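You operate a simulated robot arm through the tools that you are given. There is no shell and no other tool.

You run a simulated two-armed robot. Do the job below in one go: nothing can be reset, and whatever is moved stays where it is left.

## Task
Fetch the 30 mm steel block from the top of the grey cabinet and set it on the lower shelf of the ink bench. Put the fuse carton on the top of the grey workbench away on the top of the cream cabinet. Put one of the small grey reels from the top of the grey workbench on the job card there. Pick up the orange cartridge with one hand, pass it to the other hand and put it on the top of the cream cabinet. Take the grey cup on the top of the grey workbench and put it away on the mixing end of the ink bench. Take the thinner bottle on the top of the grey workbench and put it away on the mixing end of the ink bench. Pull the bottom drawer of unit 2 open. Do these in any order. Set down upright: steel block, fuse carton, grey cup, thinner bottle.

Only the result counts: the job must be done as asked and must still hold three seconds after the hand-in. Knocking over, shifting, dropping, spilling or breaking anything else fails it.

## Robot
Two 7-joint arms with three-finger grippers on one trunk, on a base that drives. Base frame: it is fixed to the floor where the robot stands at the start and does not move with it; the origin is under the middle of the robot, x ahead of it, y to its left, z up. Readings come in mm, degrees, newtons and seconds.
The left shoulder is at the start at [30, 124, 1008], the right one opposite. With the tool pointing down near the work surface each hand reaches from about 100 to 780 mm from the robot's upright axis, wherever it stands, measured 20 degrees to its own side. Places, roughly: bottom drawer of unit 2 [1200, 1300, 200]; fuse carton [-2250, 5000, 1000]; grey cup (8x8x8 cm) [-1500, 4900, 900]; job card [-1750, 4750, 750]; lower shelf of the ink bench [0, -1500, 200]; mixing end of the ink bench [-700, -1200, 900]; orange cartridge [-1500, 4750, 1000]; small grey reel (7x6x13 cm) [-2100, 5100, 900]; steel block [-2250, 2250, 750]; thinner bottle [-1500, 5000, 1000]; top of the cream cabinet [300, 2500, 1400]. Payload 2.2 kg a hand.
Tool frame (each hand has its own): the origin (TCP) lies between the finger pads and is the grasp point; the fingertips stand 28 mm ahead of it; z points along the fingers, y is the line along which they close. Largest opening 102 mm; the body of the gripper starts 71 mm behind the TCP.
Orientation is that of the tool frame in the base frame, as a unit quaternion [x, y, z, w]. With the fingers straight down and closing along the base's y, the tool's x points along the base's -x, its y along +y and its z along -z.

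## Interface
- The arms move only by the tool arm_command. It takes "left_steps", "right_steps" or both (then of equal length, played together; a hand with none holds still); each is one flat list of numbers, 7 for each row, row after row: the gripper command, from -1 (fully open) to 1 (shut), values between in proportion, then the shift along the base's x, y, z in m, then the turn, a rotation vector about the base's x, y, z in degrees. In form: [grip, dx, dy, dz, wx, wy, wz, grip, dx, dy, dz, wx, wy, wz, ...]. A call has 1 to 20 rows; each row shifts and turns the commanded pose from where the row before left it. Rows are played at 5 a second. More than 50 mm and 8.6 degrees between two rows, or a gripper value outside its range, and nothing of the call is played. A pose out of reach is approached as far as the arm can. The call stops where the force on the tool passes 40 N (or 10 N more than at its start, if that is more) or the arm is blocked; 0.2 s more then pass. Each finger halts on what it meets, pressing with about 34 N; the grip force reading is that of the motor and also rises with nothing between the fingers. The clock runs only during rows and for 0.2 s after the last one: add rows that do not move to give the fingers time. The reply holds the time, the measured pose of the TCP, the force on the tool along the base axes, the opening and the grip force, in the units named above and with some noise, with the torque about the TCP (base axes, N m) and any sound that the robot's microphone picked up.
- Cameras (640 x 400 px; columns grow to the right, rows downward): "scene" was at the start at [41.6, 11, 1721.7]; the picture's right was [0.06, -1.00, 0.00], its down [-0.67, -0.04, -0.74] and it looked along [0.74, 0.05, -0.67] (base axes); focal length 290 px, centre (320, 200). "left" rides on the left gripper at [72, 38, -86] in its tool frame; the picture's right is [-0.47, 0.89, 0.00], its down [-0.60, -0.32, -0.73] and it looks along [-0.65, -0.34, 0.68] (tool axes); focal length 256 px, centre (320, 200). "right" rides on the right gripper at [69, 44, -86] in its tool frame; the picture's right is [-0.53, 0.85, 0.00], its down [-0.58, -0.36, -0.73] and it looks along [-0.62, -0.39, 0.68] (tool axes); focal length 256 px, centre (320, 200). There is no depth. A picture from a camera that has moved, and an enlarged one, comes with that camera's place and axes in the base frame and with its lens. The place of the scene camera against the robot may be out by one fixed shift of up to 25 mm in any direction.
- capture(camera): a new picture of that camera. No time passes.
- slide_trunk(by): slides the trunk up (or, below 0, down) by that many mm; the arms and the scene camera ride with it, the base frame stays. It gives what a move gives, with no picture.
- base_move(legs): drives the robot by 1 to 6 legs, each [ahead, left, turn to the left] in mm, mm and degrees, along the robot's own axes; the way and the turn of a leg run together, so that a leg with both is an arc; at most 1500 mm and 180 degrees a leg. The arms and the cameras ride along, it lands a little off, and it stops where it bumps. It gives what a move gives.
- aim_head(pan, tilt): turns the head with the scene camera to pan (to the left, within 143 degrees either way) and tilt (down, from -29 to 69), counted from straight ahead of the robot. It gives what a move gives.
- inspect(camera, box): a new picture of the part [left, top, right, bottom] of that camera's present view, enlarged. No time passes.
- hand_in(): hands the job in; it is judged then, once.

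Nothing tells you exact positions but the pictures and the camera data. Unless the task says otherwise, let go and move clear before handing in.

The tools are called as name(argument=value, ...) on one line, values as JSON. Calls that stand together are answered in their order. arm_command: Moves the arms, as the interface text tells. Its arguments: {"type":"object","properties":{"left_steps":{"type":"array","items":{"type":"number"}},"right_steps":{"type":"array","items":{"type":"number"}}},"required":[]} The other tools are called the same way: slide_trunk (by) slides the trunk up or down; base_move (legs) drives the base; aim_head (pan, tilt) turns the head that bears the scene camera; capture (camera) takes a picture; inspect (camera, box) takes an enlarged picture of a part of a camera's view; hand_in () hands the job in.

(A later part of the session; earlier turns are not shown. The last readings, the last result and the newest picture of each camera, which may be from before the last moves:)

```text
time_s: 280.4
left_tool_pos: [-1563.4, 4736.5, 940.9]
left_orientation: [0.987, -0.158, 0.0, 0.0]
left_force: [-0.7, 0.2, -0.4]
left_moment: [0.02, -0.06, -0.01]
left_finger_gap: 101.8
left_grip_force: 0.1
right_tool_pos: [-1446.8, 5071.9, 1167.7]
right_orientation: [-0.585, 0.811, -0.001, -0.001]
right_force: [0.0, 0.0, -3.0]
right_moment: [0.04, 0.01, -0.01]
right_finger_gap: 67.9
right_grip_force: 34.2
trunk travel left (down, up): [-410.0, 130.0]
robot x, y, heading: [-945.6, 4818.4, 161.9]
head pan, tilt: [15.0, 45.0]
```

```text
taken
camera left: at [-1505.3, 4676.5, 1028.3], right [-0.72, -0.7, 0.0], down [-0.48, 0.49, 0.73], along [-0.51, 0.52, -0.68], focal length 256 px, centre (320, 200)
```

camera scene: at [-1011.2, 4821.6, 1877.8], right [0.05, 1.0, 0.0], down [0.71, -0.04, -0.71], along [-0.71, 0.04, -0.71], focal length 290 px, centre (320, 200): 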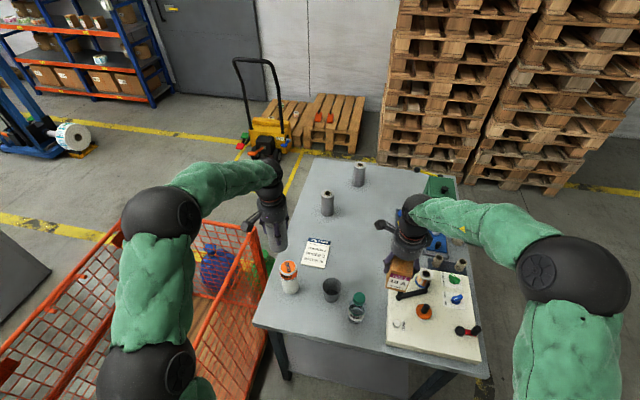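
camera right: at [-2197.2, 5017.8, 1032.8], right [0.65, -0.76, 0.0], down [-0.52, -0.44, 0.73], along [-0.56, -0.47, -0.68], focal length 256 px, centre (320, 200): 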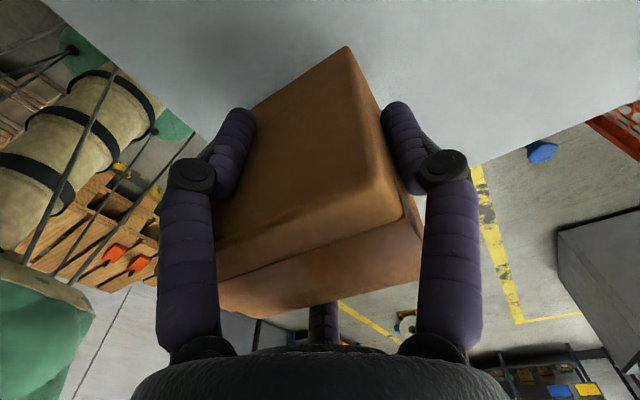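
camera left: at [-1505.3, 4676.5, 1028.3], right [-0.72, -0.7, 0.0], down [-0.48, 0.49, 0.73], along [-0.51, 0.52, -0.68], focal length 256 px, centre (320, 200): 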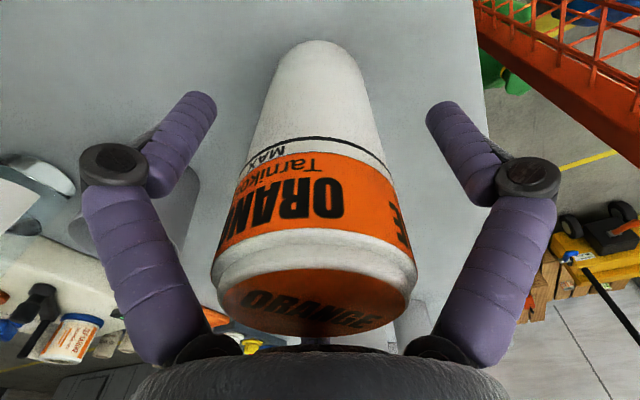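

Centred. Closing the left hand on the cartridge and lifting.

arm_command(left_steps=[-0.5, 0, 0, 0, 0, 0, 0, 0, 0, 0, 0, 0, 0, 0, 0.5, 0, 0, 0, 0, 0, 0, 1, 0, 0, 0, 0, 0, 0, 1, 0, 0, 0, 0, 0, 0, 1, 0, 0, 0.015, 0, 0, 0, 1, 0, 0, 0.025, 0, 0, 0])

capture(camera="left")

```text
time_s: 282.0
left_tool_pos: [-1561.4, 4733.7, 982.8]
left_orientation: [0.987, -0.158, 0.001, 0.0]
left_force: [1.1, -0.3, -2.3]
left_moment: [0.02, 0.01, 0.03]
left_finger_gap: 62.6
left_grip_force: 34.2
right_tool_pos: [-1446.0, 5072.9, 1166.8]
right_orientation: [-0.585, 0.811, 0.001, -0.002]
right_force: [0.7, -0.5, -2.3]
right_moment: [0.03, 0.03, 0.01]
right_finger_gap: 67.8
right_grip_force: 34.1
trunk travel left (down, up): [-410.0, 130.0]
robot x, y, heading: [-941.9, 4821.7, 162.0]
head pan, tilt: [15.0, 45.0]
```

```text
taken
camera left: at [-1502.2, 4675.2, 1069.7], right [-0.72, -0.7, 0.0], down [-0.48, 0.49, 0.73], along [-0.51, 0.52, -0.68], focal length 256 px, centre (320, 200)
```

left: 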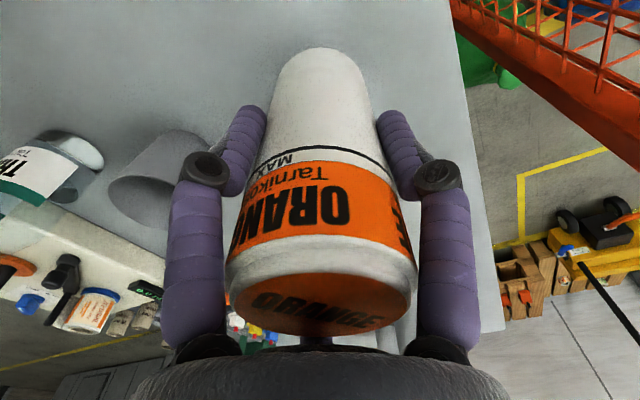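

Cartridge is held (62.6 mm, ~2 N). I lift it clear, and look back over my left shoulder toward the cream cabinet to plan the way.

arm_command(left_steps=[1, 0, 0, 0.04, 0, 0, 0, 1, 0, 0, 0.04, 0, 0, 0, 1, 0, 0, 0.04, 0, 0, 0, 1, 0, 0, 0.04, 0, 0, 0, 1, 0, 0, 0.04, 0, 0, 0])

aim_head(pan=130, tilt=25)

capture(camera="scene")

```text
time_s: 283.2
left_tool_pos: [-1560.0, 4734.5, 1183.2]
left_orientation: [0.987, -0.158, 0.001, 0.0]
left_force: [-0.1, -1.1, -1.3]
left_moment: [0.01, 0.03, 0.03]
left_finger_gap: 62.3
left_grip_force: 33.6
right_tool_pos: [-1445.7, 5072.2, 1168.2]
right_orientation: [-0.585, 0.811, 0.0, -0.001]
right_force: [-1.3, 0.0, -2.4]
right_moment: [0.0, 0.03, 0.0]
right_finger_gap: 67.8
right_grip_force: 33.7
trunk travel left (down, up): [-410.0, 130.0]
robot x, y, heading: [-943.2, 4817.3, 161.7]
head pan, tilt: [15.0, 45.0]
```

```text
time_s: 285.2
left_tool_pos: [-1560.4, 4734.8, 1182.1]
left_orientation: [0.987, -0.158, 0.001, 0.001]
left_force: [-0.9, 0.3, -0.9]
left_moment: [-0.02, -0.05, 0.02]
left_finger_gap: 61.4
left_grip_force: 34.1
right_tool_pos: [-1446.9, 5072.4, 1167.7]
right_orientation: [-0.585, 0.811, 0.001, 0.0]
right_force: [-0.7, -0.7, -1.8]
right_moment: [0.01, 0.04, 0.02]
right_finger_gap: 67.5
right_grip_force: 33.9
trunk travel left (down, up): [-410.0, 130.0]
robot x, y, heading: [-946.9, 4821.7, 162.2]
head pan, tilt: [130.0, 25.0]
```

```text
taken
camera scene: at [-895.6, 4731.9, 1908.2], right [-0.93, -0.37, 0.0], down [-0.16, 0.39, -0.91], along [0.34, -0.84, -0.42], focal length 290 px, centre (320, 200)
```

scene: 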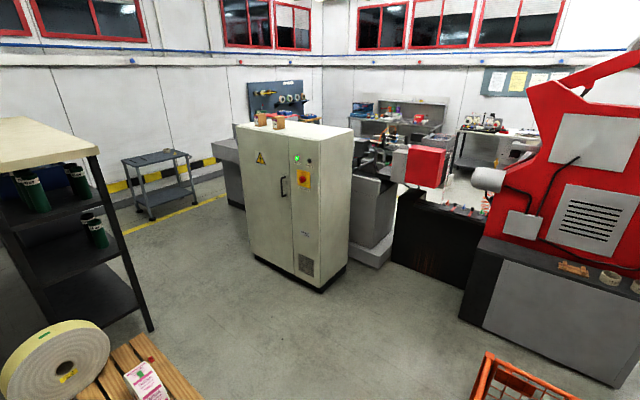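

I see the cream cabinet's free top and the floor in front of it, but the gap between the cage and the roll pallet here is too narrow; I'll go back round the bench's north side, down the aisle, and through the wider passage south of the cage. First, tuck the hands into a compact carry pose and go north.

arm_command(left_steps=[1, 0.035, 0.012, 0, 0, 0, 0, 1, 0.035, 0.012, 0, 0, 0, 0, 1, 0.035, 0.012, 0, 0, 0, 0, 1, 0.035, 0.012, 0, 0, 0, 0, 1, 0.035, 0.012, 0, 0, 0, 0, 1, 0.035, 0.012, 0, 0, 0, 0], right_steps=[1, 0.025, -0.012, 0, 0, 0, 0, 1, 0.025, -0.012, 0, 0, 0, 0, 1, 0.025, -0.012, 0, 0, 0, 0, 1, 0.025, -0.012, 0, 0, 0, 0, 1, 0.025, -0.012, 0, 0, 0, 0, 1, 0.025, -0.012, 0, 0, 0, 0])

base_move(legs=[[0, -1080, 0], [0, 0, 93]])

aim_head(pan=-40, tilt=30)

capture(camera="scene")

```text
time_s: 286.6
left_tool_pos: [-1353.5, 4808.7, 1185.6]
left_orientation: [0.988, -0.157, 0.0, 0.0]
left_force: [0.5, 0.1, -1.1]
left_moment: [-0.04, 0.04, -0.01]
left_finger_gap: 61.9
left_grip_force: 33.9
right_tool_pos: [-1296.6, 4998.2, 1169.8]
right_orientation: [-0.585, 0.811, 0.002, -0.002]
right_force: [-0.3, 0.4, -2.2]
right_moment: [-0.01, 0.1, -0.02]
right_finger_gap: 68.0
right_grip_force: 33.7
trunk travel left (down, up): [-410.0, 130.0]
robot x, y, heading: [-945.3, 4819.9, 161.8]
head pan, tilt: [130.0, 25.0]
```

```text
time_s: 295.9
left_tool_pos: [-590.1, 5404.7, 1182.7]
left_orientation: [0.801, 0.598, 0.001, -0.001]
left_force: [-0.2, 0.9, -1.4]
left_moment: [-0.01, -0.05, 0.03]
left_finger_gap: 60.6
left_grip_force: 33.5
right_tool_pos: [-784.1, 5456.0, 1168.9]
right_orientation: [0.989, -0.146, 0.001, 0.0]
right_force: [0.4, 0.6, -1.9]
right_moment: [-0.04, -0.01, 0.02]
right_finger_gap: 67.7
right_grip_force: 34.3
trunk travel left (down, up): [-410.0, 130.0]
robot x, y, heading: [-614.3, 5813.6, -106.5]
head pan, tilt: [130.0, 25.0]
```

```text
time_s: 298.5
left_tool_pos: [-590.3, 5405.9, 1183.6]
left_orientation: [0.801, 0.599, 0.001, -0.001]
left_force: [0.1, -0.5, -0.9]
left_moment: [0.04, 0.03, 0.01]
left_finger_gap: 60.4
left_grip_force: 34.2
right_tool_pos: [-783.9, 5455.8, 1168.5]
right_orientation: [0.989, -0.146, 0.001, 0.001]
right_force: [0.2, 0.2, -2.1]
right_moment: [-0.03, 0.02, -0.02]
right_finger_gap: 67.8
right_grip_force: 34.4
trunk travel left (down, up): [-410.0, 130.0]
robot x, y, heading: [-614.6, 5813.4, -106.4]
head pan, tilt: [-40.0, 30.0]
```

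```text
taken
camera scene: at [-694.7, 5799.0, 1900.2], right [-0.55, 0.83, 0.0], down [0.42, 0.28, -0.87], along [-0.72, -0.48, -0.5], focal length 290 px, centre (320, 200)
```

scene: 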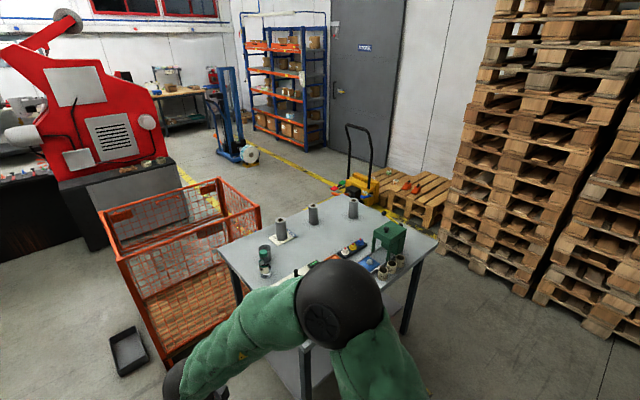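

base_move(legs=[[0, -950, 0], [0, -940, 0]])

aim_head(pan=0, tilt=40)

capture(camera="scene")

```text
time_s: 307.8
left_tool_pos: [-2375.3, 5979.0, 1184.2]
left_orientation: [0.809, 0.588, 0.002, 0.0]
left_force: [0.0, 0.0, -1.2]
left_moment: [-0.04, 0.0, 0.0]
left_finger_gap: 60.4
left_grip_force: 33.9
right_tool_pos: [-2566.4, 6034.1, 1167.7]
right_orientation: [0.987, -0.159, 0.0, 0.001]
right_force: [-1.4, -0.2, -3.0]
right_moment: [-0.07, -0.01, 0.0]
right_finger_gap: 67.9
right_grip_force: 33.6
trunk travel left (down, up): [-410.0, 130.0]
robot x, y, heading: [-2390.2, 6387.1, -108.0]
head pan, tilt: [-40.0, 30.0]
```

```text
time_s: 308.9
left_tool_pos: [-2375.5, 5979.5, 1184.1]
left_orientation: [0.809, 0.588, 0.001, 0.0]
left_force: [0.1, -0.2, -1.3]
left_moment: [-0.04, -0.01, -0.01]
left_finger_gap: 60.2
left_grip_force: 34.0
right_tool_pos: [-2565.8, 6035.7, 1169.0]
right_orientation: [0.987, -0.159, 0.001, 0.001]
right_force: [1.8, -0.4, -2.1]
right_moment: [-0.05, 0.03, 0.01]
right_finger_gap: 67.7
right_grip_force: 34.0
trunk travel left (down, up): [-410.0, 130.0]
robot x, y, heading: [-2389.3, 6389.6, -107.8]
head pan, tilt: [0.0, 40.0]
```

```text
taken
camera scene: at [-2418.3, 6341.9, 1884.9], right [-0.95, 0.31, 0.0], down [0.2, 0.61, -0.77], along [-0.24, -0.73, -0.64], focal length 290 px, centre (320, 200)
```

scene: 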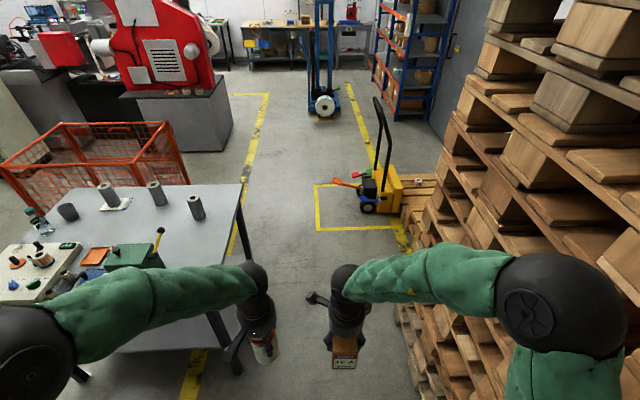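

I'm in the west aisle facing south, centred between bench and pallets. I correct the heading and drive south past the bench.

base_move(legs=[[0, -30, 2.8], [1300, 0, 0], [850, 240, 0]])

aim_head(pan=60, tilt=30)

capture(camera="scene")

```text
time_s: 320.2
left_tool_pos: [-2721.4, 3832.9, 1181.9]
left_orientation: [0.793, 0.609, 0.0, 0.0]
left_force: [-0.6, -0.8, -1.7]
left_moment: [0.0, -0.02, 0.0]
left_finger_gap: 60.5
left_grip_force: 33.9
right_tool_pos: [-2913.8, 3877.1, 1168.0]
right_orientation: [0.991, -0.132, 0.001, 0.001]
right_force: [1.0, 0.1, -1.8]
right_moment: [-0.06, 0.01, 0.01]
right_finger_gap: 67.6
right_grip_force: 34.5
trunk travel left (down, up): [-410.0, 130.0]
robot x, y, heading: [-2758.2, 4241.9, -104.9]
head pan, tilt: [0.0, 40.0]
```

```text
time_s: 321.5
left_tool_pos: [-2720.1, 3833.1, 1183.5]
left_orientation: [0.793, 0.61, 0.0, 0.0]
left_force: [0.1, 0.6, -1.4]
left_moment: [0.0, -0.03, 0.0]
left_finger_gap: 60.3
left_grip_force: 34.0
right_tool_pos: [-2915.2, 3876.8, 1168.1]
right_orientation: [0.991, -0.132, 0.0, 0.001]
right_force: [0.5, -0.5, -1.9]
right_moment: [-0.02, 0.04, 0.02]
right_finger_gap: 67.8
right_grip_force: 33.9
trunk travel left (down, up): [-410.0, 130.0]
robot x, y, heading: [-2756.8, 4242.3, -105.1]
head pan, tilt: [60.0, 30.0]
```

```text
taken
camera scene: at [-2697.2, 4210.8, 1900.2], right [-0.71, -0.71, 0.0], down [-0.35, 0.35, -0.87], along [0.61, -0.61, -0.5], focal length 290 px, centre (320, 200)
```

scene: 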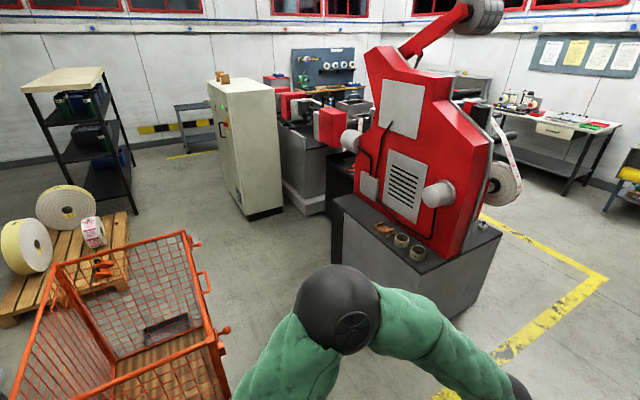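

The passage is open (cage face s≈3370, unwinder back s≈2250, ~1.1 m). I go south a bit more, turn to face east and drive through its middle.

base_move(legs=[[460, 0, 0], [0, 0, 90], [0, -110, 0], [900, 0, 0]])

aim_head(pan=0, tilt=35)

capture(camera="scene")

```text
time_s: 333.2
left_tool_pos: [-1609.3, 3515.8, 1184.8]
left_orientation: [0.123, 0.992, 0.001, -0.001]
left_force: [-0.9, 0.2, -1.0]
left_moment: [0.03, 0.01, 0.01]
left_finger_gap: 60.2
left_grip_force: 34.0
right_tool_pos: [-1650.9, 3322.1, 1169.2]
right_orientation: [0.79, 0.613, 0.001, 0.0]
right_force: [0.2, 0.0, -1.5]
right_moment: [-0.02, -0.06, 0.01]
right_finger_gap: 67.8
right_grip_force: 33.9
trunk travel left (down, up): [-410.0, 130.0]
robot x, y, heading: [-2014.0, 3471.2, -13.9]
head pan, tilt: [60.0, 30.0]
```

```text
time_s: 334.5
left_tool_pos: [-1609.8, 3517.6, 1183.3]
left_orientation: [0.123, 0.992, 0.0, -0.001]
left_force: [0.0, -0.1, -1.5]
left_moment: [-0.04, 0.0, -0.01]
left_finger_gap: 60.3
left_grip_force: 34.1
right_tool_pos: [-1653.2, 3322.8, 1168.1]
right_orientation: [0.789, 0.614, 0.001, 0.0]
right_force: [-0.2, -0.8, -2.5]
right_moment: [-0.03, 0.0, 0.0]
right_finger_gap: 67.8
right_grip_force: 34.3
trunk travel left (down, up): [-410.0, 130.0]
robot x, y, heading: [-2018.1, 3473.5, -14.1]
head pan, tilt: [0.0, 35.0]
```

```text
taken
camera scene: at [-1972.8, 3466.5, 1892.4], right [-0.24, -0.97, 0.0], down [-0.56, 0.14, -0.82], along [0.79, -0.2, -0.57], focal length 290 px, centre (320, 200)
```

scene: 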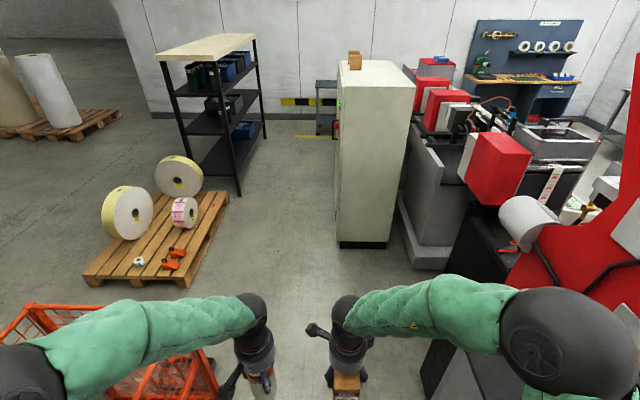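

Through the passage; the cream cabinet is ahead-right with its front facing north. I continue east, curve to the free floor in front of it, and turn to face it.

base_move(legs=[[800, 0, 0], [750, 430, 0], [900, 60, 0], [0, 0, -90.5]])

slide_trunk(by=125)

aim_head(pan=0, tilt=35)

capture(camera="scene")

```text
time_s: 351.0
left_tool_pos: [488.8, 2911.9, 1183.9]
left_orientation: [0.794, 0.608, 0.001, 0.0]
left_force: [0.1, -0.9, -1.3]
left_moment: [-0.04, 0.0, 0.01]
left_finger_gap: 60.2
left_grip_force: 33.9
right_tool_pos: [294.4, 2955.7, 1168.2]
right_orientation: [0.991, -0.133, 0.001, 0.001]
right_force: [-0.7, 0.1, -2.7]
right_moment: [-0.04, -0.02, 0.02]
right_finger_gap: 67.9
right_grip_force: 33.7
trunk travel left (down, up): [-410.0, 130.0]
robot x, y, heading: [452.6, 3316.9, -104.8]
head pan, tilt: [0.0, 35.0]
```

```text
time_s: 352.6
left_tool_pos: [488.8, 2910.4, 1307.5]
left_orientation: [0.793, 0.609, 0.0, -0.001]
left_force: [0.2, 0.3, -1.7]
left_moment: [0.01, 0.03, -0.01]
left_finger_gap: 60.4
left_grip_force: 34.4
right_tool_pos: [294.9, 2955.1, 1293.6]
right_orientation: [0.991, -0.132, 0.002, 0.001]
right_force: [-0.1, -0.4, -1.6]
right_moment: [-0.01, 0.04, -0.02]
right_finger_gap: 67.8
right_grip_force: 33.9
trunk travel left (down, up): [-535.0, 5.0]
robot x, y, heading: [454.8, 3322.5, -104.9]
head pan, tilt: [0.0, 35.0]
```

```text
time_s: 353.2
left_tool_pos: [488.7, 2910.6, 1309.6]
left_orientation: [0.794, 0.608, 0.0, -0.001]
left_force: [1.3, -0.2, -2.4]
left_moment: [0.03, -0.05, 0.01]
left_finger_gap: 60.2
left_grip_force: 34.0
right_tool_pos: [295.5, 2956.5, 1293.4]
right_orientation: [0.991, -0.132, 0.0, 0.0]
right_force: [0.1, -0.8, -2.4]
right_moment: [-0.02, 0.01, -0.04]
right_finger_gap: 68.2
right_grip_force: 34.3
trunk travel left (down, up): [-535.0, 5.0]
robot x, y, heading: [453.6, 3320.3, -104.8]
head pan, tilt: [0.0, 35.0]
```

```text
taken
camera scene: at [426.0, 3268.3, 2017.4], right [-0.97, 0.26, 0.0], down [0.15, 0.55, -0.82], along [-0.21, -0.79, -0.57], focal length 290 px, centre (320, 200)
```

scene: 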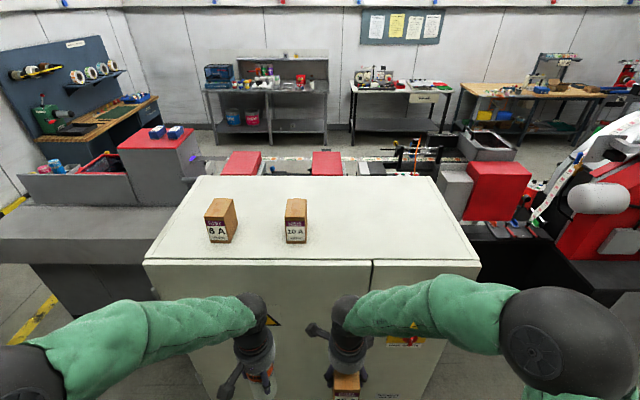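

I'm facing the cabinet top (z≈1400); two other fuse cartons (8 A, 10 A) stand near its front edge. I raise both hands well above the top and check the held items.

arm_command(left_steps=[1, 0, 0, 0.0395, 0, 0, 0, 1, 0, 0, 0.0395, 0, 0, 0, 1, 0, 0, 0.0395, 0, 0, 0, 1, 0, 0, 0.0395, 0, 0, 0, 1, 0, 0, 0.0395, 0, 0, 0, 1, 0, 0, 0.0395, 0, 0, 0], right_steps=[1, 0, 0, 0.0405, 0, 0, 0, 1, 0, 0, 0.0405, 0, 0, 0, 1, 0, 0, 0.0405, 0, 0, 0, 1, 0, 0, 0.0405, 0, 0, 0, 1, 0, 0, 0.0405, 0, 0, 0, 1, 0, 0, 0.0405, 0, 0, 0])

capture(camera="left")

capture(camera="right")

capture(camera="scene")

```text
time_s: 354.6
left_tool_pos: [486.6, 2912.5, 1546.0]
left_orientation: [0.794, 0.608, 0.001, 0.0]
left_force: [0.5, 0.3, -1.4]
left_moment: [-0.01, 0.01, 0.04]
left_finger_gap: 60.3
left_grip_force: 33.8
right_tool_pos: [295.6, 2955.4, 1538.8]
right_orientation: [0.991, -0.132, 0.001, 0.001]
right_force: [0.6, 1.2, -2.4]
right_moment: [-0.05, 0.01, 0.0]
right_finger_gap: 68.1
right_grip_force: 34.2
trunk travel left (down, up): [-535.0, 5.0]
robot x, y, heading: [452.5, 3319.1, -104.9]
head pan, tilt: [0.0, 35.0]
```

```text
taken
camera left: at [543.9, 2973.2, 1632.7], right [0.74, -0.68, 0.0], down [-0.46, -0.5, 0.73], along [-0.5, -0.54, -0.68], focal length 256 px, centre (320, 200)
```

left: 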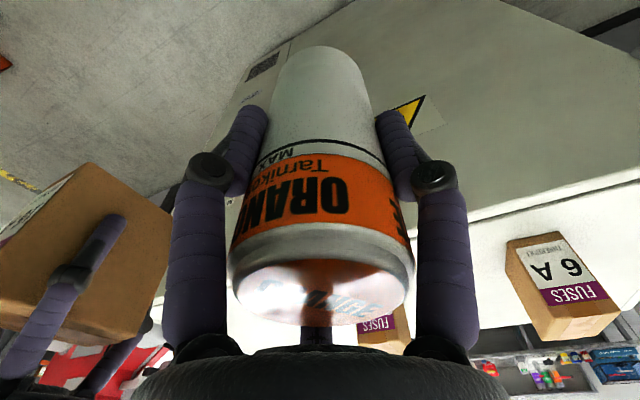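

```text
taken
camera right: at [350.6, 2895.8, 1625.4], right [-0.74, -0.68, 0.0], down [-0.46, 0.5, 0.73], along [-0.49, 0.54, -0.68], focal length 256 px, centre (320, 200)
```

right: 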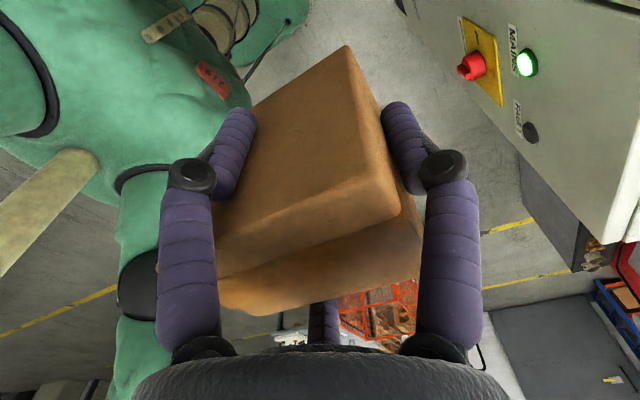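

```text
taken
camera scene: at [426.1, 3269.4, 2017.4], right [-0.97, 0.26, 0.0], down [0.15, 0.55, -0.82], along [-0.21, -0.79, -0.57], focal length 290 px, centre (320, 200)
```

scene: 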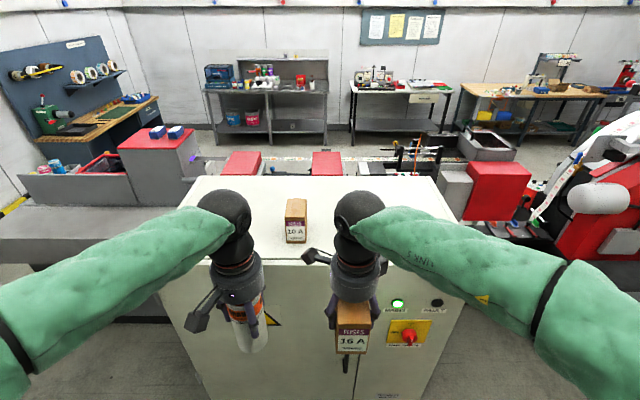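

Both items are secure. I drive 185 mm closer to the cabinet.

base_move(legs=[[185, 0, 0]])

arm_command(right_steps=[1, -0.0193, 0.0051, 0, 0, 0, 0, 1, -0.0193, 0.0051, 0, 0, 0, 0, 1, -0.0193, 0.0051, 0, 0, 0, 0, 1, -0.0077, -0.029, 0, 0, 0, 0, 1, -0.0077, -0.029, 0, 0, 0, 0, 1, -0.0077, -0.029, 0, 0, 0, 0])

capture(camera="scene")

capture(camera="right")

```text
time_s: 356.1
left_tool_pos: [440.7, 2741.7, 1546.3]
left_orientation: [0.793, 0.609, 0.0, 0.0]
left_force: [0.1, 0.4, -1.6]
left_moment: [-0.02, 0.01, -0.03]
left_finger_gap: 60.6
left_grip_force: 34.1
right_tool_pos: [248.1, 2784.1, 1539.1]
right_orientation: [0.991, -0.134, 0.0, 0.001]
right_force: [1.5, -0.3, -2.4]
right_moment: [-0.06, 0.0, 0.0]
right_finger_gap: 67.9
right_grip_force: 33.7
trunk travel left (down, up): [-535.0, 5.0]
robot x, y, heading: [408.9, 3146.1, -105.1]
head pan, tilt: [0.0, 35.0]
```

```text
time_s: 357.5
left_tool_pos: [440.0, 2738.8, 1545.4]
left_orientation: [0.794, 0.608, 0.001, 0.0]
left_force: [0.4, -1.1, -2.0]
left_moment: [0.04, 0.03, -0.01]
left_finger_gap: 60.1
left_grip_force: 34.4
right_tool_pos: [168.1, 2708.1, 1538.7]
right_orientation: [0.991, -0.133, 0.001, 0.0]
right_force: [0.2, -0.2, -2.7]
right_moment: [-0.02, -0.02, -0.02]
right_finger_gap: 68.0
right_grip_force: 34.1
trunk travel left (down, up): [-535.0, 5.0]
robot x, y, heading: [410.0, 3145.6, -105.0]
head pan, tilt: [0.0, 35.0]
```

```text
taken
camera scene: at [379.2, 3093.7, 2017.4], right [-0.97, 0.26, 0.0], down [0.15, 0.55, -0.82], along [-0.21, -0.79, -0.57], focal length 290 px, centre (320, 200)
```

scene: 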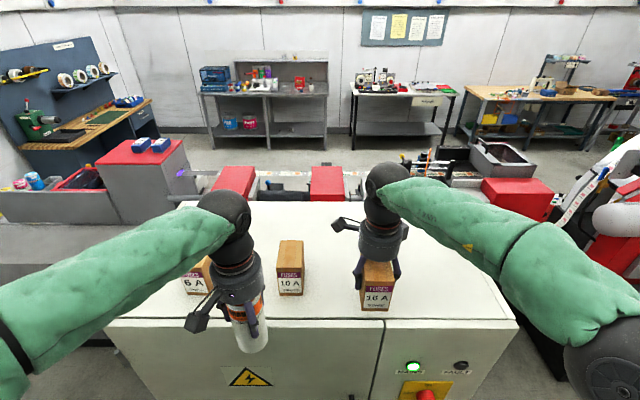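

```text
taken
camera right: at [223.1, 2648.5, 1624.0], right [-0.74, -0.67, 0.0], down [-0.46, 0.5, 0.73], along [-0.49, 0.54, -0.68], focal length 256 px, centre (320, 200)
```

right: 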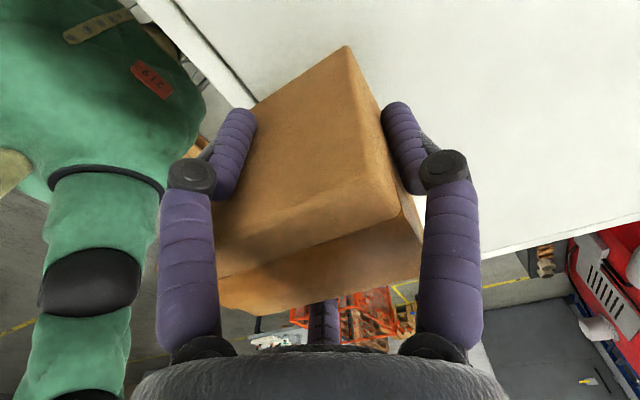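

The carton is over the cabinet top, right of the 10 A carton. I move it 65 mm further in and lower towards the surface.

arm_command(right_steps=[1, -0.0083, -0.0312, 0, 0, 0, 0, 1, -0.0083, -0.0312, 0, 0, 0, 0, 1, 0, 0, -0.03, 0, 0, 0, 1, 0, 0, -0.025, 0, 0, 0])

inspect(camera="scene", box=[240, 180, 480, 330])

capture(camera="right")

```text
time_s: 358.5
left_tool_pos: [442.1, 2742.8, 1546.7]
left_orientation: [0.793, 0.609, -0.002, 0.001]
left_force: [-0.1, 0.2, -1.6]
left_moment: [0.0, -0.01, 0.01]
left_finger_gap: 60.2
left_grip_force: 33.7
right_tool_pos: [151.3, 2649.1, 1493.1]
right_orientation: [0.991, -0.135, 0.001, 0.011]
right_force: [-1.1, -2.1, 47.0]
right_moment: [0.71, 0.26, -0.12]
right_finger_gap: 68.8
right_grip_force: 34.2
trunk travel left (down, up): [-535.0, 5.0]
robot x, y, heading: [405.2, 3149.1, -105.0]
head pan, tilt: [0.0, 35.0]
```

```text
2.67 times, centred on (360, 255) of scene
camera zoom: at [382.4, 3099.2, 2018.2], right [-0.97, 0.26, 0.0], down [0.15, 0.55, -0.82], along [-0.21, -0.79, -0.57], focal length 773 px, centre (213, 53)
```

zoom: 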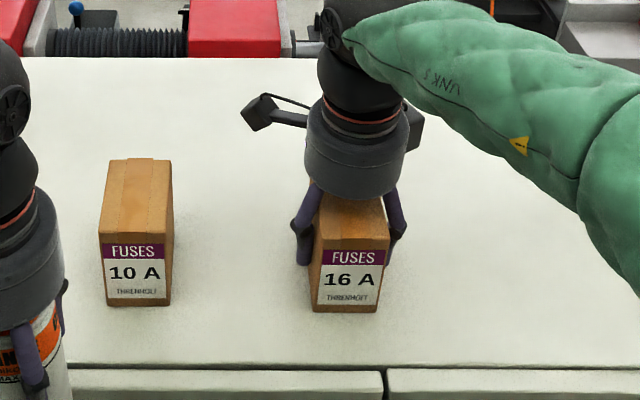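

```text
taken
camera right: at [207.1, 2590.4, 1580.8], right [-0.74, -0.67, 0.01], down [-0.46, 0.52, 0.72], along [-0.49, 0.53, -0.69], focal length 256 px, centre (320, 200)
```

right: 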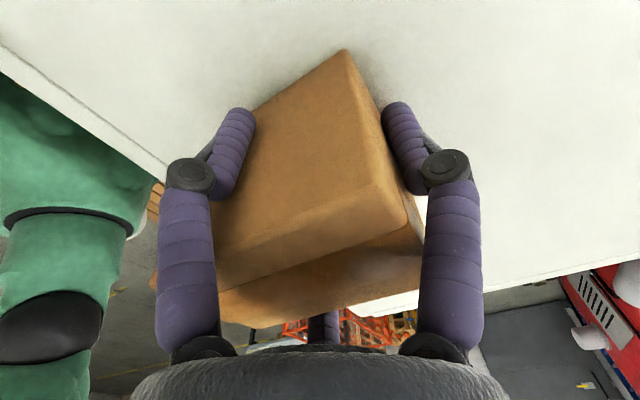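

The carton touched down earlier than expected (cabinet top is ≈1431). I relieve the pressure before releasing.

arm_command(right_steps=[1, 0, 0, 0.004, 0, 0, 0, 1, 0, 0, 0.003, 0, 0, 0])

```text
time_s: 359.1
left_tool_pos: [440.1, 2741.9, 1545.5]
left_orientation: [0.794, 0.609, 0.0, 0.0]
left_force: [0.4, 0.9, -1.4]
left_moment: [0.01, 0.02, 0.01]
left_finger_gap: 60.2
left_grip_force: 34.0
right_tool_pos: [151.9, 2648.9, 1492.9]
right_orientation: [0.991, -0.133, 0.0, 0.002]
right_force: [0.2, -3.2, 30.3]
right_moment: [-0.68, 0.47, -0.05]
right_finger_gap: 68.2
right_grip_force: 33.6
trunk travel left (down, up): [-535.0, 5.0]
robot x, y, heading: [407.7, 3145.5, -105.1]
head pan, tilt: [0.0, 35.0]
```

arm_command(right_steps=[1, 0, 0, 0.002, 0, 0, 0])

```text
time_s: 359.5
left_tool_pos: [438.9, 2740.3, 1545.9]
left_orientation: [0.793, 0.609, 0.001, 0.0]
left_force: [-0.2, -0.2, -1.3]
left_moment: [0.04, -0.02, -0.04]
left_finger_gap: 60.0
left_grip_force: 34.1
right_tool_pos: [152.3, 2649.7, 1493.0]
right_orientation: [0.991, -0.132, 0.001, 0.002]
right_force: [-2.0, -5.2, 20.6]
right_moment: [-1.04, 0.34, -0.02]
right_finger_gap: 68.0
right_grip_force: 33.7
trunk travel left (down, up): [-535.0, 5.0]
robot x, y, heading: [405.3, 3149.1, -104.8]
head pan, tilt: [0.0, 35.0]
```

arm_command(right_steps=[1, 0, 0, 0.003, 0, 0, 0])

arm_command(right_steps=[0.1, 0, 0, 0, 0, 0, 0, -0.3, 0, 0, 0, 0, 0, 0, -0.6, 0, 0, 0, 0, 0, 0, -1, 0, 0, 0, 0, 0, 0, -1, 0, 0, 0, 0, 0, 0])

capture(camera="right")

inspect(camera="scene", box=[240, 180, 480, 330])

```text
time_s: 359.9
left_tool_pos: [440.1, 2738.8, 1544.6]
left_orientation: [0.793, 0.609, 0.001, -0.001]
left_force: [-0.2, -0.7, -0.8]
left_moment: [-0.03, -0.01, 0.0]
left_finger_gap: 60.3
left_grip_force: 34.2
right_tool_pos: [151.8, 2649.8, 1491.9]
right_orientation: [0.991, -0.132, 0.0, -0.003]
right_force: [-1.1, -2.2, 2.9]
right_moment: [-0.31, -0.05, -0.03]
right_finger_gap: 67.8
right_grip_force: 33.7
trunk travel left (down, up): [-535.0, 5.0]
robot x, y, heading: [409.7, 3144.5, -104.7]
head pan, tilt: [0.0, 35.0]
```

```text
time_s: 361.1
left_tool_pos: [439.1, 2740.8, 1546.0]
left_orientation: [0.793, 0.609, 0.0, -0.001]
left_force: [0.1, -0.3, -1.7]
left_moment: [0.02, -0.01, -0.03]
left_finger_gap: 60.4
left_grip_force: 34.0
right_tool_pos: [150.6, 2649.0, 1495.4]
right_orientation: [0.991, -0.133, 0.001, 0.001]
right_force: [-0.6, 0.0, 0.7]
right_moment: [-0.01, 0.04, 0.02]
right_finger_gap: 102.1
right_grip_force: 0.1
trunk travel left (down, up): [-535.0, 5.0]
robot x, y, heading: [409.7, 3145.3, -105.0]
head pan, tilt: [0.0, 35.0]
```

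```text
taken
camera right: at [206.6, 2588.1, 1582.5], right [-0.74, -0.67, 0.0], down [-0.46, 0.51, 0.73], along [-0.49, 0.54, -0.68], focal length 256 px, centre (320, 200)
```

right: 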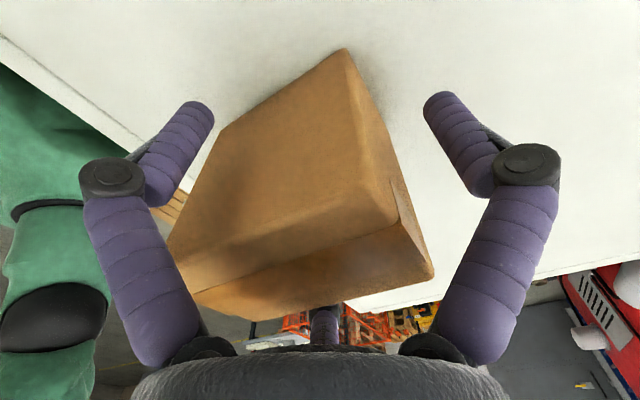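

```text
2.67 times, centred on (360, 255) of scene
camera zoom: at [379.8, 3095.7, 2017.4], right [-0.97, 0.26, 0.0], down [0.15, 0.55, -0.82], along [-0.21, -0.79, -0.57], focal length 773 px, centre (213, 53)
```

zoom: 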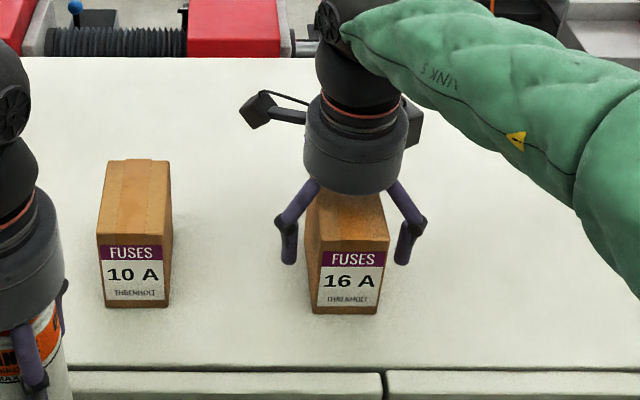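

The 16 A carton stands upright on the cabinet top. I lift the right hand straight up off it, then pull back.

arm_command(right_steps=[-1, 0, 0, 0.02, 0, 0, 0, -1, 0, 0, 0.025, 0, 0, 0, -1, 0, 0, 0.03, 0, 0, 0])

capture(camera="right")

```text
time_s: 361.9
left_tool_pos: [440.0, 2740.0, 1545.1]
left_orientation: [0.793, 0.609, 0.002, 0.0]
left_force: [0.3, 1.1, -1.6]
left_moment: [0.01, -0.01, 0.03]
left_finger_gap: 60.2
left_grip_force: 34.2
right_tool_pos: [151.4, 2648.4, 1571.2]
right_orientation: [0.991, -0.133, 0.0, 0.0]
right_force: [-0.2, 0.3, -0.3]
right_moment: [0.01, -0.03, 0.01]
right_finger_gap: 102.0
right_grip_force: 0.0
trunk travel left (down, up): [-535.0, 5.0]
robot x, y, heading: [404.8, 3148.0, -105.0]
head pan, tilt: [0.0, 35.0]
```

```text
taken
camera right: at [206.6, 2587.6, 1657.9], right [-0.74, -0.67, 0.0], down [-0.46, 0.5, 0.73], along [-0.49, 0.54, -0.68], focal length 256 px, centre (320, 200)
```

right: 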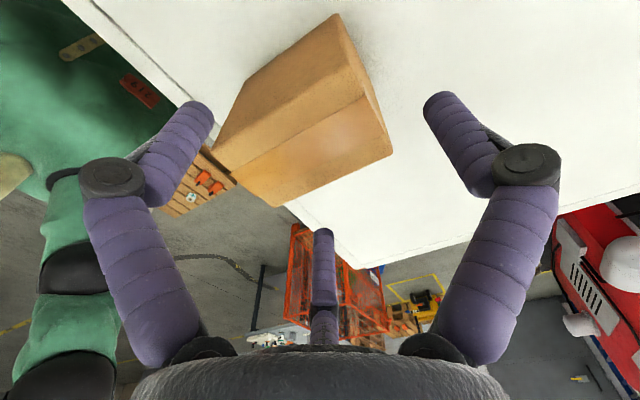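

The right hand is clear of the carton. I pull it back, back the base off 250 mm, and then prepare the hand-over: left hand turning to point right, right hand turning to point left, facing each other.

arm_command(right_steps=[-1, 0, 0, 0.02, 0, 0, 0, -1, 0.0097, 0.0362, 0, 0, 0, 0, -1, 0.0097, 0.0362, 0, 0, 0, 0, -1, 0.0097, 0.0362, 0, 0, 0, 0, -1, 0.0097, 0.0362, 0, 0, 0, 0])

base_move(legs=[[-250, 0, 0]])

capture(camera="scene")

```text
time_s: 363.1
left_tool_pos: [439.6, 2743.4, 1547.0]
left_orientation: [0.794, 0.608, -0.001, 0.0]
left_force: [0.4, 1.5, -1.1]
left_moment: [-0.03, 0.02, -0.02]
left_finger_gap: 60.2
left_grip_force: 33.9
right_tool_pos: [186.9, 2795.6, 1592.3]
right_orientation: [0.991, -0.134, 0.001, 0.002]
right_force: [0.4, 0.1, 0.6]
right_moment: [-0.06, -0.04, 0.03]
right_finger_gap: 102.3
right_grip_force: 0.1
trunk travel left (down, up): [-535.0, 5.0]
robot x, y, heading: [404.5, 3148.7, -104.9]
head pan, tilt: [0.0, 35.0]
```

```text
time_s: 364.9
left_tool_pos: [505.2, 2982.1, 1545.4]
left_orientation: [0.793, 0.609, 0.001, -0.002]
left_force: [-0.8, -0.3, -2.0]
left_moment: [0.0, -0.03, -0.01]
left_finger_gap: 60.3
left_grip_force: 34.5
right_tool_pos: [251.7, 3033.5, 1590.6]
right_orientation: [0.991, -0.132, 0.001, 0.0]
right_force: [0.4, 0.2, -0.5]
right_moment: [-0.04, 0.02, -0.01]
right_finger_gap: 102.0
right_grip_force: 0.1
trunk travel left (down, up): [-535.0, 5.0]
robot x, y, heading: [468.1, 3385.6, -105.0]
head pan, tilt: [0.0, 35.0]
```

```text
taken
camera scene: at [444.7, 3337.8, 2017.4], right [-0.97, 0.26, 0.0], down [0.15, 0.55, -0.82], along [-0.21, -0.79, -0.57], focal length 290 px, centre (320, 200)
```

scene: 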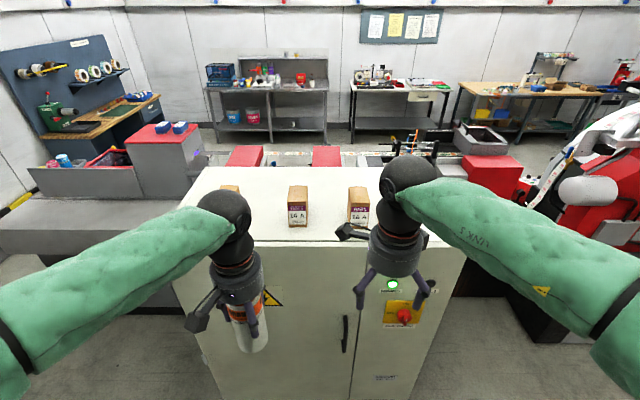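

arm_command(left_steps=[1, 0.0039, -0.001, -0.027, 2.117, 7.9, 0, 1, 0.0039, -0.001, -0.027, 2.117, 7.9, 0, 1, 0.0039, -0.001, -0.027, 2.117, 7.9, 0, 1, 0.0039, -0.001, -0.027, 2.117, 7.9, 0, 1, 0.0039, -0.001, -0.027, 2.117, 7.9, 0, 1, 0.0039, -0.001, -0.027, 2.117, 7.9, 0], right_steps=[-1, -0.0039, 0.001, -0.031, -2.117, -7.9, 0, -1, -0.0039, 0.001, -0.031, -2.117, -7.9, 0, -1, -0.0039, 0.001, -0.031, -2.117, -7.9, 0, -1, -0.0039, 0.001, -0.031, -2.117, -7.9, 0, -1, -0.0039, 0.001, -0.031, -2.117, -7.9, 0, -1, -0.0039, 0.001, -0.031, -2.117, -7.9, 0])

capture(camera="scene")

```text
time_s: 366.3
left_tool_pos: [530.6, 2976.5, 1380.2]
left_orientation: [0.72, 0.555, -0.254, -0.331]
left_force: [0.1, -0.5, -1.7]
left_moment: [-0.02, -0.01, 0.01]
left_finger_gap: 60.1
left_grip_force: 34.1
right_tool_pos: [262.1, 3033.5, 1404.0]
right_orientation: [0.978, -0.155, 0.095, 0.1]
right_force: [-0.6, -0.6, 0.6]
right_moment: [0.06, 0.03, 0.04]
right_finger_gap: 101.9
right_grip_force: 0.0
right hand out of reach, approached as far as the arm can: row 1, 2, 3, 4, 5, 6
trunk travel left (down, up): [-535.0, 5.0]
robot x, y, heading: [474.4, 3391.3, -105.0]
head pan, tilt: [0.0, 35.0]
```

```text
taken
camera scene: at [446.7, 3336.6, 2017.3], right [-0.97, 0.26, 0.0], down [0.15, 0.56, -0.82], along [-0.21, -0.79, -0.57], focal length 290 px, centre (320, 200)
```

scene: 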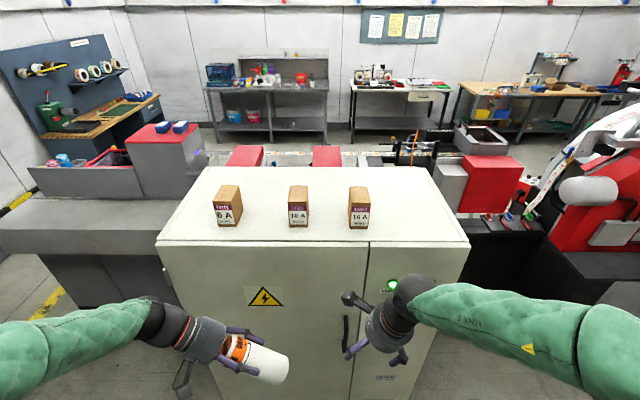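

The left hand turns fine, but the right wrist needs its roll undone first. I'll bring the right hand back to pointing down and unroll it to its normal yaw.

arm_command(right_steps=[-1, 0, 0, 0, 2.117, 7.9, 0, -1, 0, 0, 0, 2.117, 7.9, 0, -1, 0, 0, 0, 2.117, 7.9, 0, -1, 0, 0, 0, 2.117, 7.9, 0, -1, 0, 0, 0, 2.117, 7.9, 0, -1, 0, 0, 0, 2.117, 7.9, 0, -1, 0, 0, 0, 0, 0, 8.2, -1, 0, 0, 0, 0, 0, 8.2, -1, 0, 0, 0, 0, 0, 8.2, -1, 0, 0, 0, 0, 0, 8.2, -1, 0, 0, 0, 0, 0, 8.2, -1, 0, 0, 0, 0, 0, 8.2, -1, 0, 0, 0, 0, 0, 8.2, -1, 0, 0, 0, 0, 0, 8.2, -1, 0, 0, 0, 0, 0, 8.2, -1, 0, 0, 0, 0, 0, 8.2, -1, 0, 0, 0, 0, 0, 8.0])

```text
time_s: 369.9
left_tool_pos: [529.1, 2978.3, 1382.3]
left_orientation: [0.722, 0.554, -0.252, -0.33]
left_force: [-0.5, 1.0, -1.8]
left_moment: [0.0, -0.06, 0.02]
left_finger_gap: 60.3
left_grip_force: 34.2
right_tool_pos: [259.3, 3032.7, 1402.7]
right_orientation: [0.741, 0.587, -0.193, 0.263]
right_force: [-0.3, -0.3, 0.2]
right_moment: [-0.02, -0.05, 0.02]
right_finger_gap: 102.1
right_grip_force: 0.0
trunk travel left (down, up): [-535.0, 5.0]
robot x, y, heading: [473.6, 3389.8, -104.9]
head pan, tilt: [0.0, 35.0]
```

arm_command(right_steps=[-1, 0, 0, 0, 7.62, 0.15, -0.31, -1, 0, 0, 0, 7.62, 0.15, -0.31, -1, 0, 0, 0, 7.62, 0.15, -0.31, -1, 0, 0, 0, 7.62, 0.15, -0.31, -1, 0, 0, 0, 7.62, 0.15, -0.31])

arm_command(right_steps=[-1, -0.0039, 0.001, -0.012, -2.117, -7.9, 0, -1, -0.0039, 0.001, -0.012, -2.117, -7.9, 0, -1, -0.0039, 0.001, -0.012, -2.117, -7.9, 0, -1, -0.0039, 0.001, -0.012, -2.117, -7.9, 0, -1, -0.0039, 0.001, -0.012, -2.117, -7.9, 0, -1, -0.0039, 0.001, -0.012, -2.117, -7.9, 0])

capture(camera="scene")

```text
time_s: 371.1
left_tool_pos: [529.3, 2977.6, 1381.0]
left_orientation: [0.721, 0.555, -0.251, -0.331]
left_force: [-0.4, 0.1, -0.7]
left_moment: [-0.02, -0.03, -0.02]
left_finger_gap: 60.2
left_grip_force: 33.9
right_tool_pos: [259.2, 3031.6, 1402.0]
right_orientation: [0.793, 0.609, 0.001, -0.003]
right_force: [0.4, 0.3, -0.3]
right_moment: [0.0, 0.02, 0.01]
right_finger_gap: 102.0
right_grip_force: 0.0
trunk travel left (down, up): [-535.0, 5.0]
robot x, y, heading: [469.0, 3391.4, -104.9]
head pan, tilt: [0.0, 35.0]
```

```text
time_s: 372.5
left_tool_pos: [529.2, 2978.7, 1382.2]
left_orientation: [0.722, 0.554, -0.252, -0.329]
left_force: [-0.2, 0.6, -2.2]
left_moment: [-0.01, -0.03, -0.02]
left_finger_gap: 60.2
left_grip_force: 34.2
right_tool_pos: [262.1, 3046.4, 1334.6]
right_orientation: [0.791, 0.603, 0.041, 0.09]
right_force: [0.1, -0.8, -0.4]
right_moment: [0.02, -0.04, -0.02]
right_finger_gap: 102.0
right_grip_force: 0.2
right hand out of reach, approached as far as the arm can: row 2, 3, 4, 5, 6
trunk travel left (down, up): [-535.0, 5.0]
robot x, y, heading: [470.8, 3392.6, -104.9]
head pan, tilt: [0.0, 35.0]
```

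```text
taken
camera scene: at [444.3, 3338.5, 2017.4], right [-0.97, 0.26, 0.0], down [0.15, 0.55, -0.82], along [-0.21, -0.79, -0.57], focal length 290 px, centre (320, 200)
```

scene: 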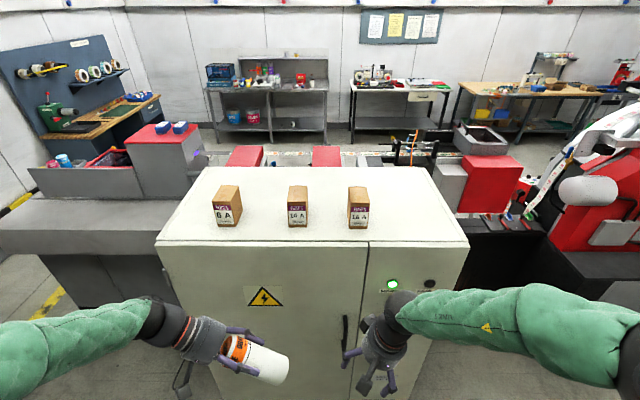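

The right wrist refuses to tip sideways from this pose. I'll try another route: pitch the right hand forward first (that worked before), then yaw it to the left.

arm_command(right_steps=[-1, -0.005, 0.0013, 0, 1.42, 5.3, 0, -1, -0.005, 0.0013, 0, 1.42, 5.3, 0, -1, -0.005, 0.0013, 0, -7.9, 2.117, 0, -1, -0.005, 0.0013, 0, -7.9, 2.117, 0, -1, -0.005, 0.0013, 0, -7.9, 2.117, 0, -1, 0, 0, 0, -7.9, 2.117, 0, -1, 0, 0, 0, -7.9, 2.117, 0, -1, 0, 0, 0, -7.9, 2.117, 0])

capture(camera="scene")

```text
time_s: 374.3
left_tool_pos: [529.5, 2980.4, 1381.4]
left_orientation: [0.722, 0.554, -0.252, -0.329]
left_force: [0.1, 1.0, -2.1]
left_moment: [-0.03, -0.03, -0.02]
left_finger_gap: 60.4
left_grip_force: 34.1
right_tool_pos: [237.3, 3055.8, 1335.7]
right_orientation: [0.715, 0.547, -0.346, 0.266]
right_force: [-0.8, -0.4, 0.2]
right_moment: [0.02, 0.02, -0.02]
right_finger_gap: 102.0
right_grip_force: 0.0
trunk travel left (down, up): [-535.0, 5.0]
robot x, y, heading: [469.9, 3388.3, -105.0]
head pan, tilt: [0.0, 35.0]
```

```text
taken
camera scene: at [445.1, 3339.3, 2017.4], right [-0.97, 0.26, 0.0], down [0.15, 0.55, -0.82], along [-0.21, -0.79, -0.57], focal length 290 px, centre (320, 200)
```

scene: 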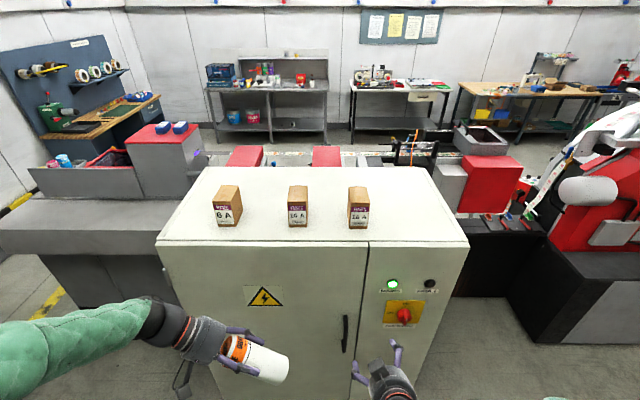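

The pitch works (the elbow dropped). Continuing to near-horizontal, then yawing left.

arm_command(right_steps=[-1, 0, 0, 0, -7.9, 2.117, 0, -1, 0, 0, 0, -7.9, 2.117, 0, -1, 0, 0, 0, -7.9, 2.117, 0, -1, 0, 0, 0, -7.9, 2.117, 0, -1, 0, 0, 0, -7.5, 2.0, 0, -1, 0, 0, 0, 0, 0, 8.2, -1, 0, 0, 0, 0, 0, 8.2, -1, 0, 0, 0, 0, 0, 8.2, -1, 0, 0, 0, 0, 0, 8.2, -1, 0, 0, 0, 0, 0, 8.2])

capture(camera="scene")

```text
time_s: 376.5
left_tool_pos: [528.2, 2978.4, 1382.8]
left_orientation: [0.721, 0.555, -0.252, -0.33]
left_force: [-1.0, -0.3, -1.4]
left_moment: [0.0, -0.03, -0.03]
left_finger_gap: 60.1
left_grip_force: 34.0
right_tool_pos: [236.6, 3052.9, 1336.3]
right_orientation: [0.368, 0.588, -0.38, 0.611]
right_force: [0.8, -0.2, 0.7]
right_moment: [0.03, -0.02, 0.0]
right_finger_gap: 102.0
right_grip_force: 0.0
trunk travel left (down, up): [-535.0, 5.0]
robot x, y, heading: [472.5, 3388.4, -105.0]
head pan, tilt: [0.0, 35.0]
```

```text
taken
camera scene: at [443.9, 3338.0, 2017.4], right [-0.97, 0.26, 0.0], down [0.15, 0.55, -0.82], along [-0.21, -0.79, -0.57], focal length 290 px, centre (320, 200)
```

scene: 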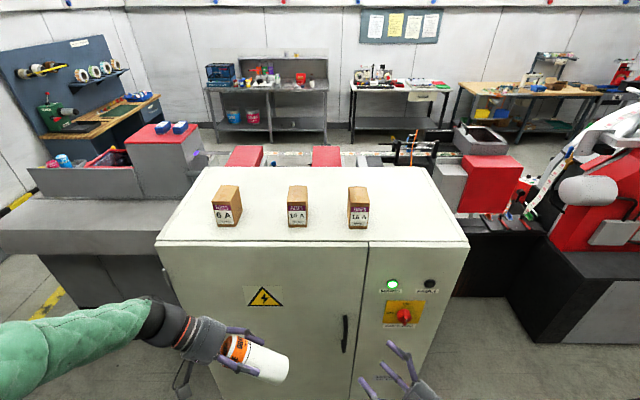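

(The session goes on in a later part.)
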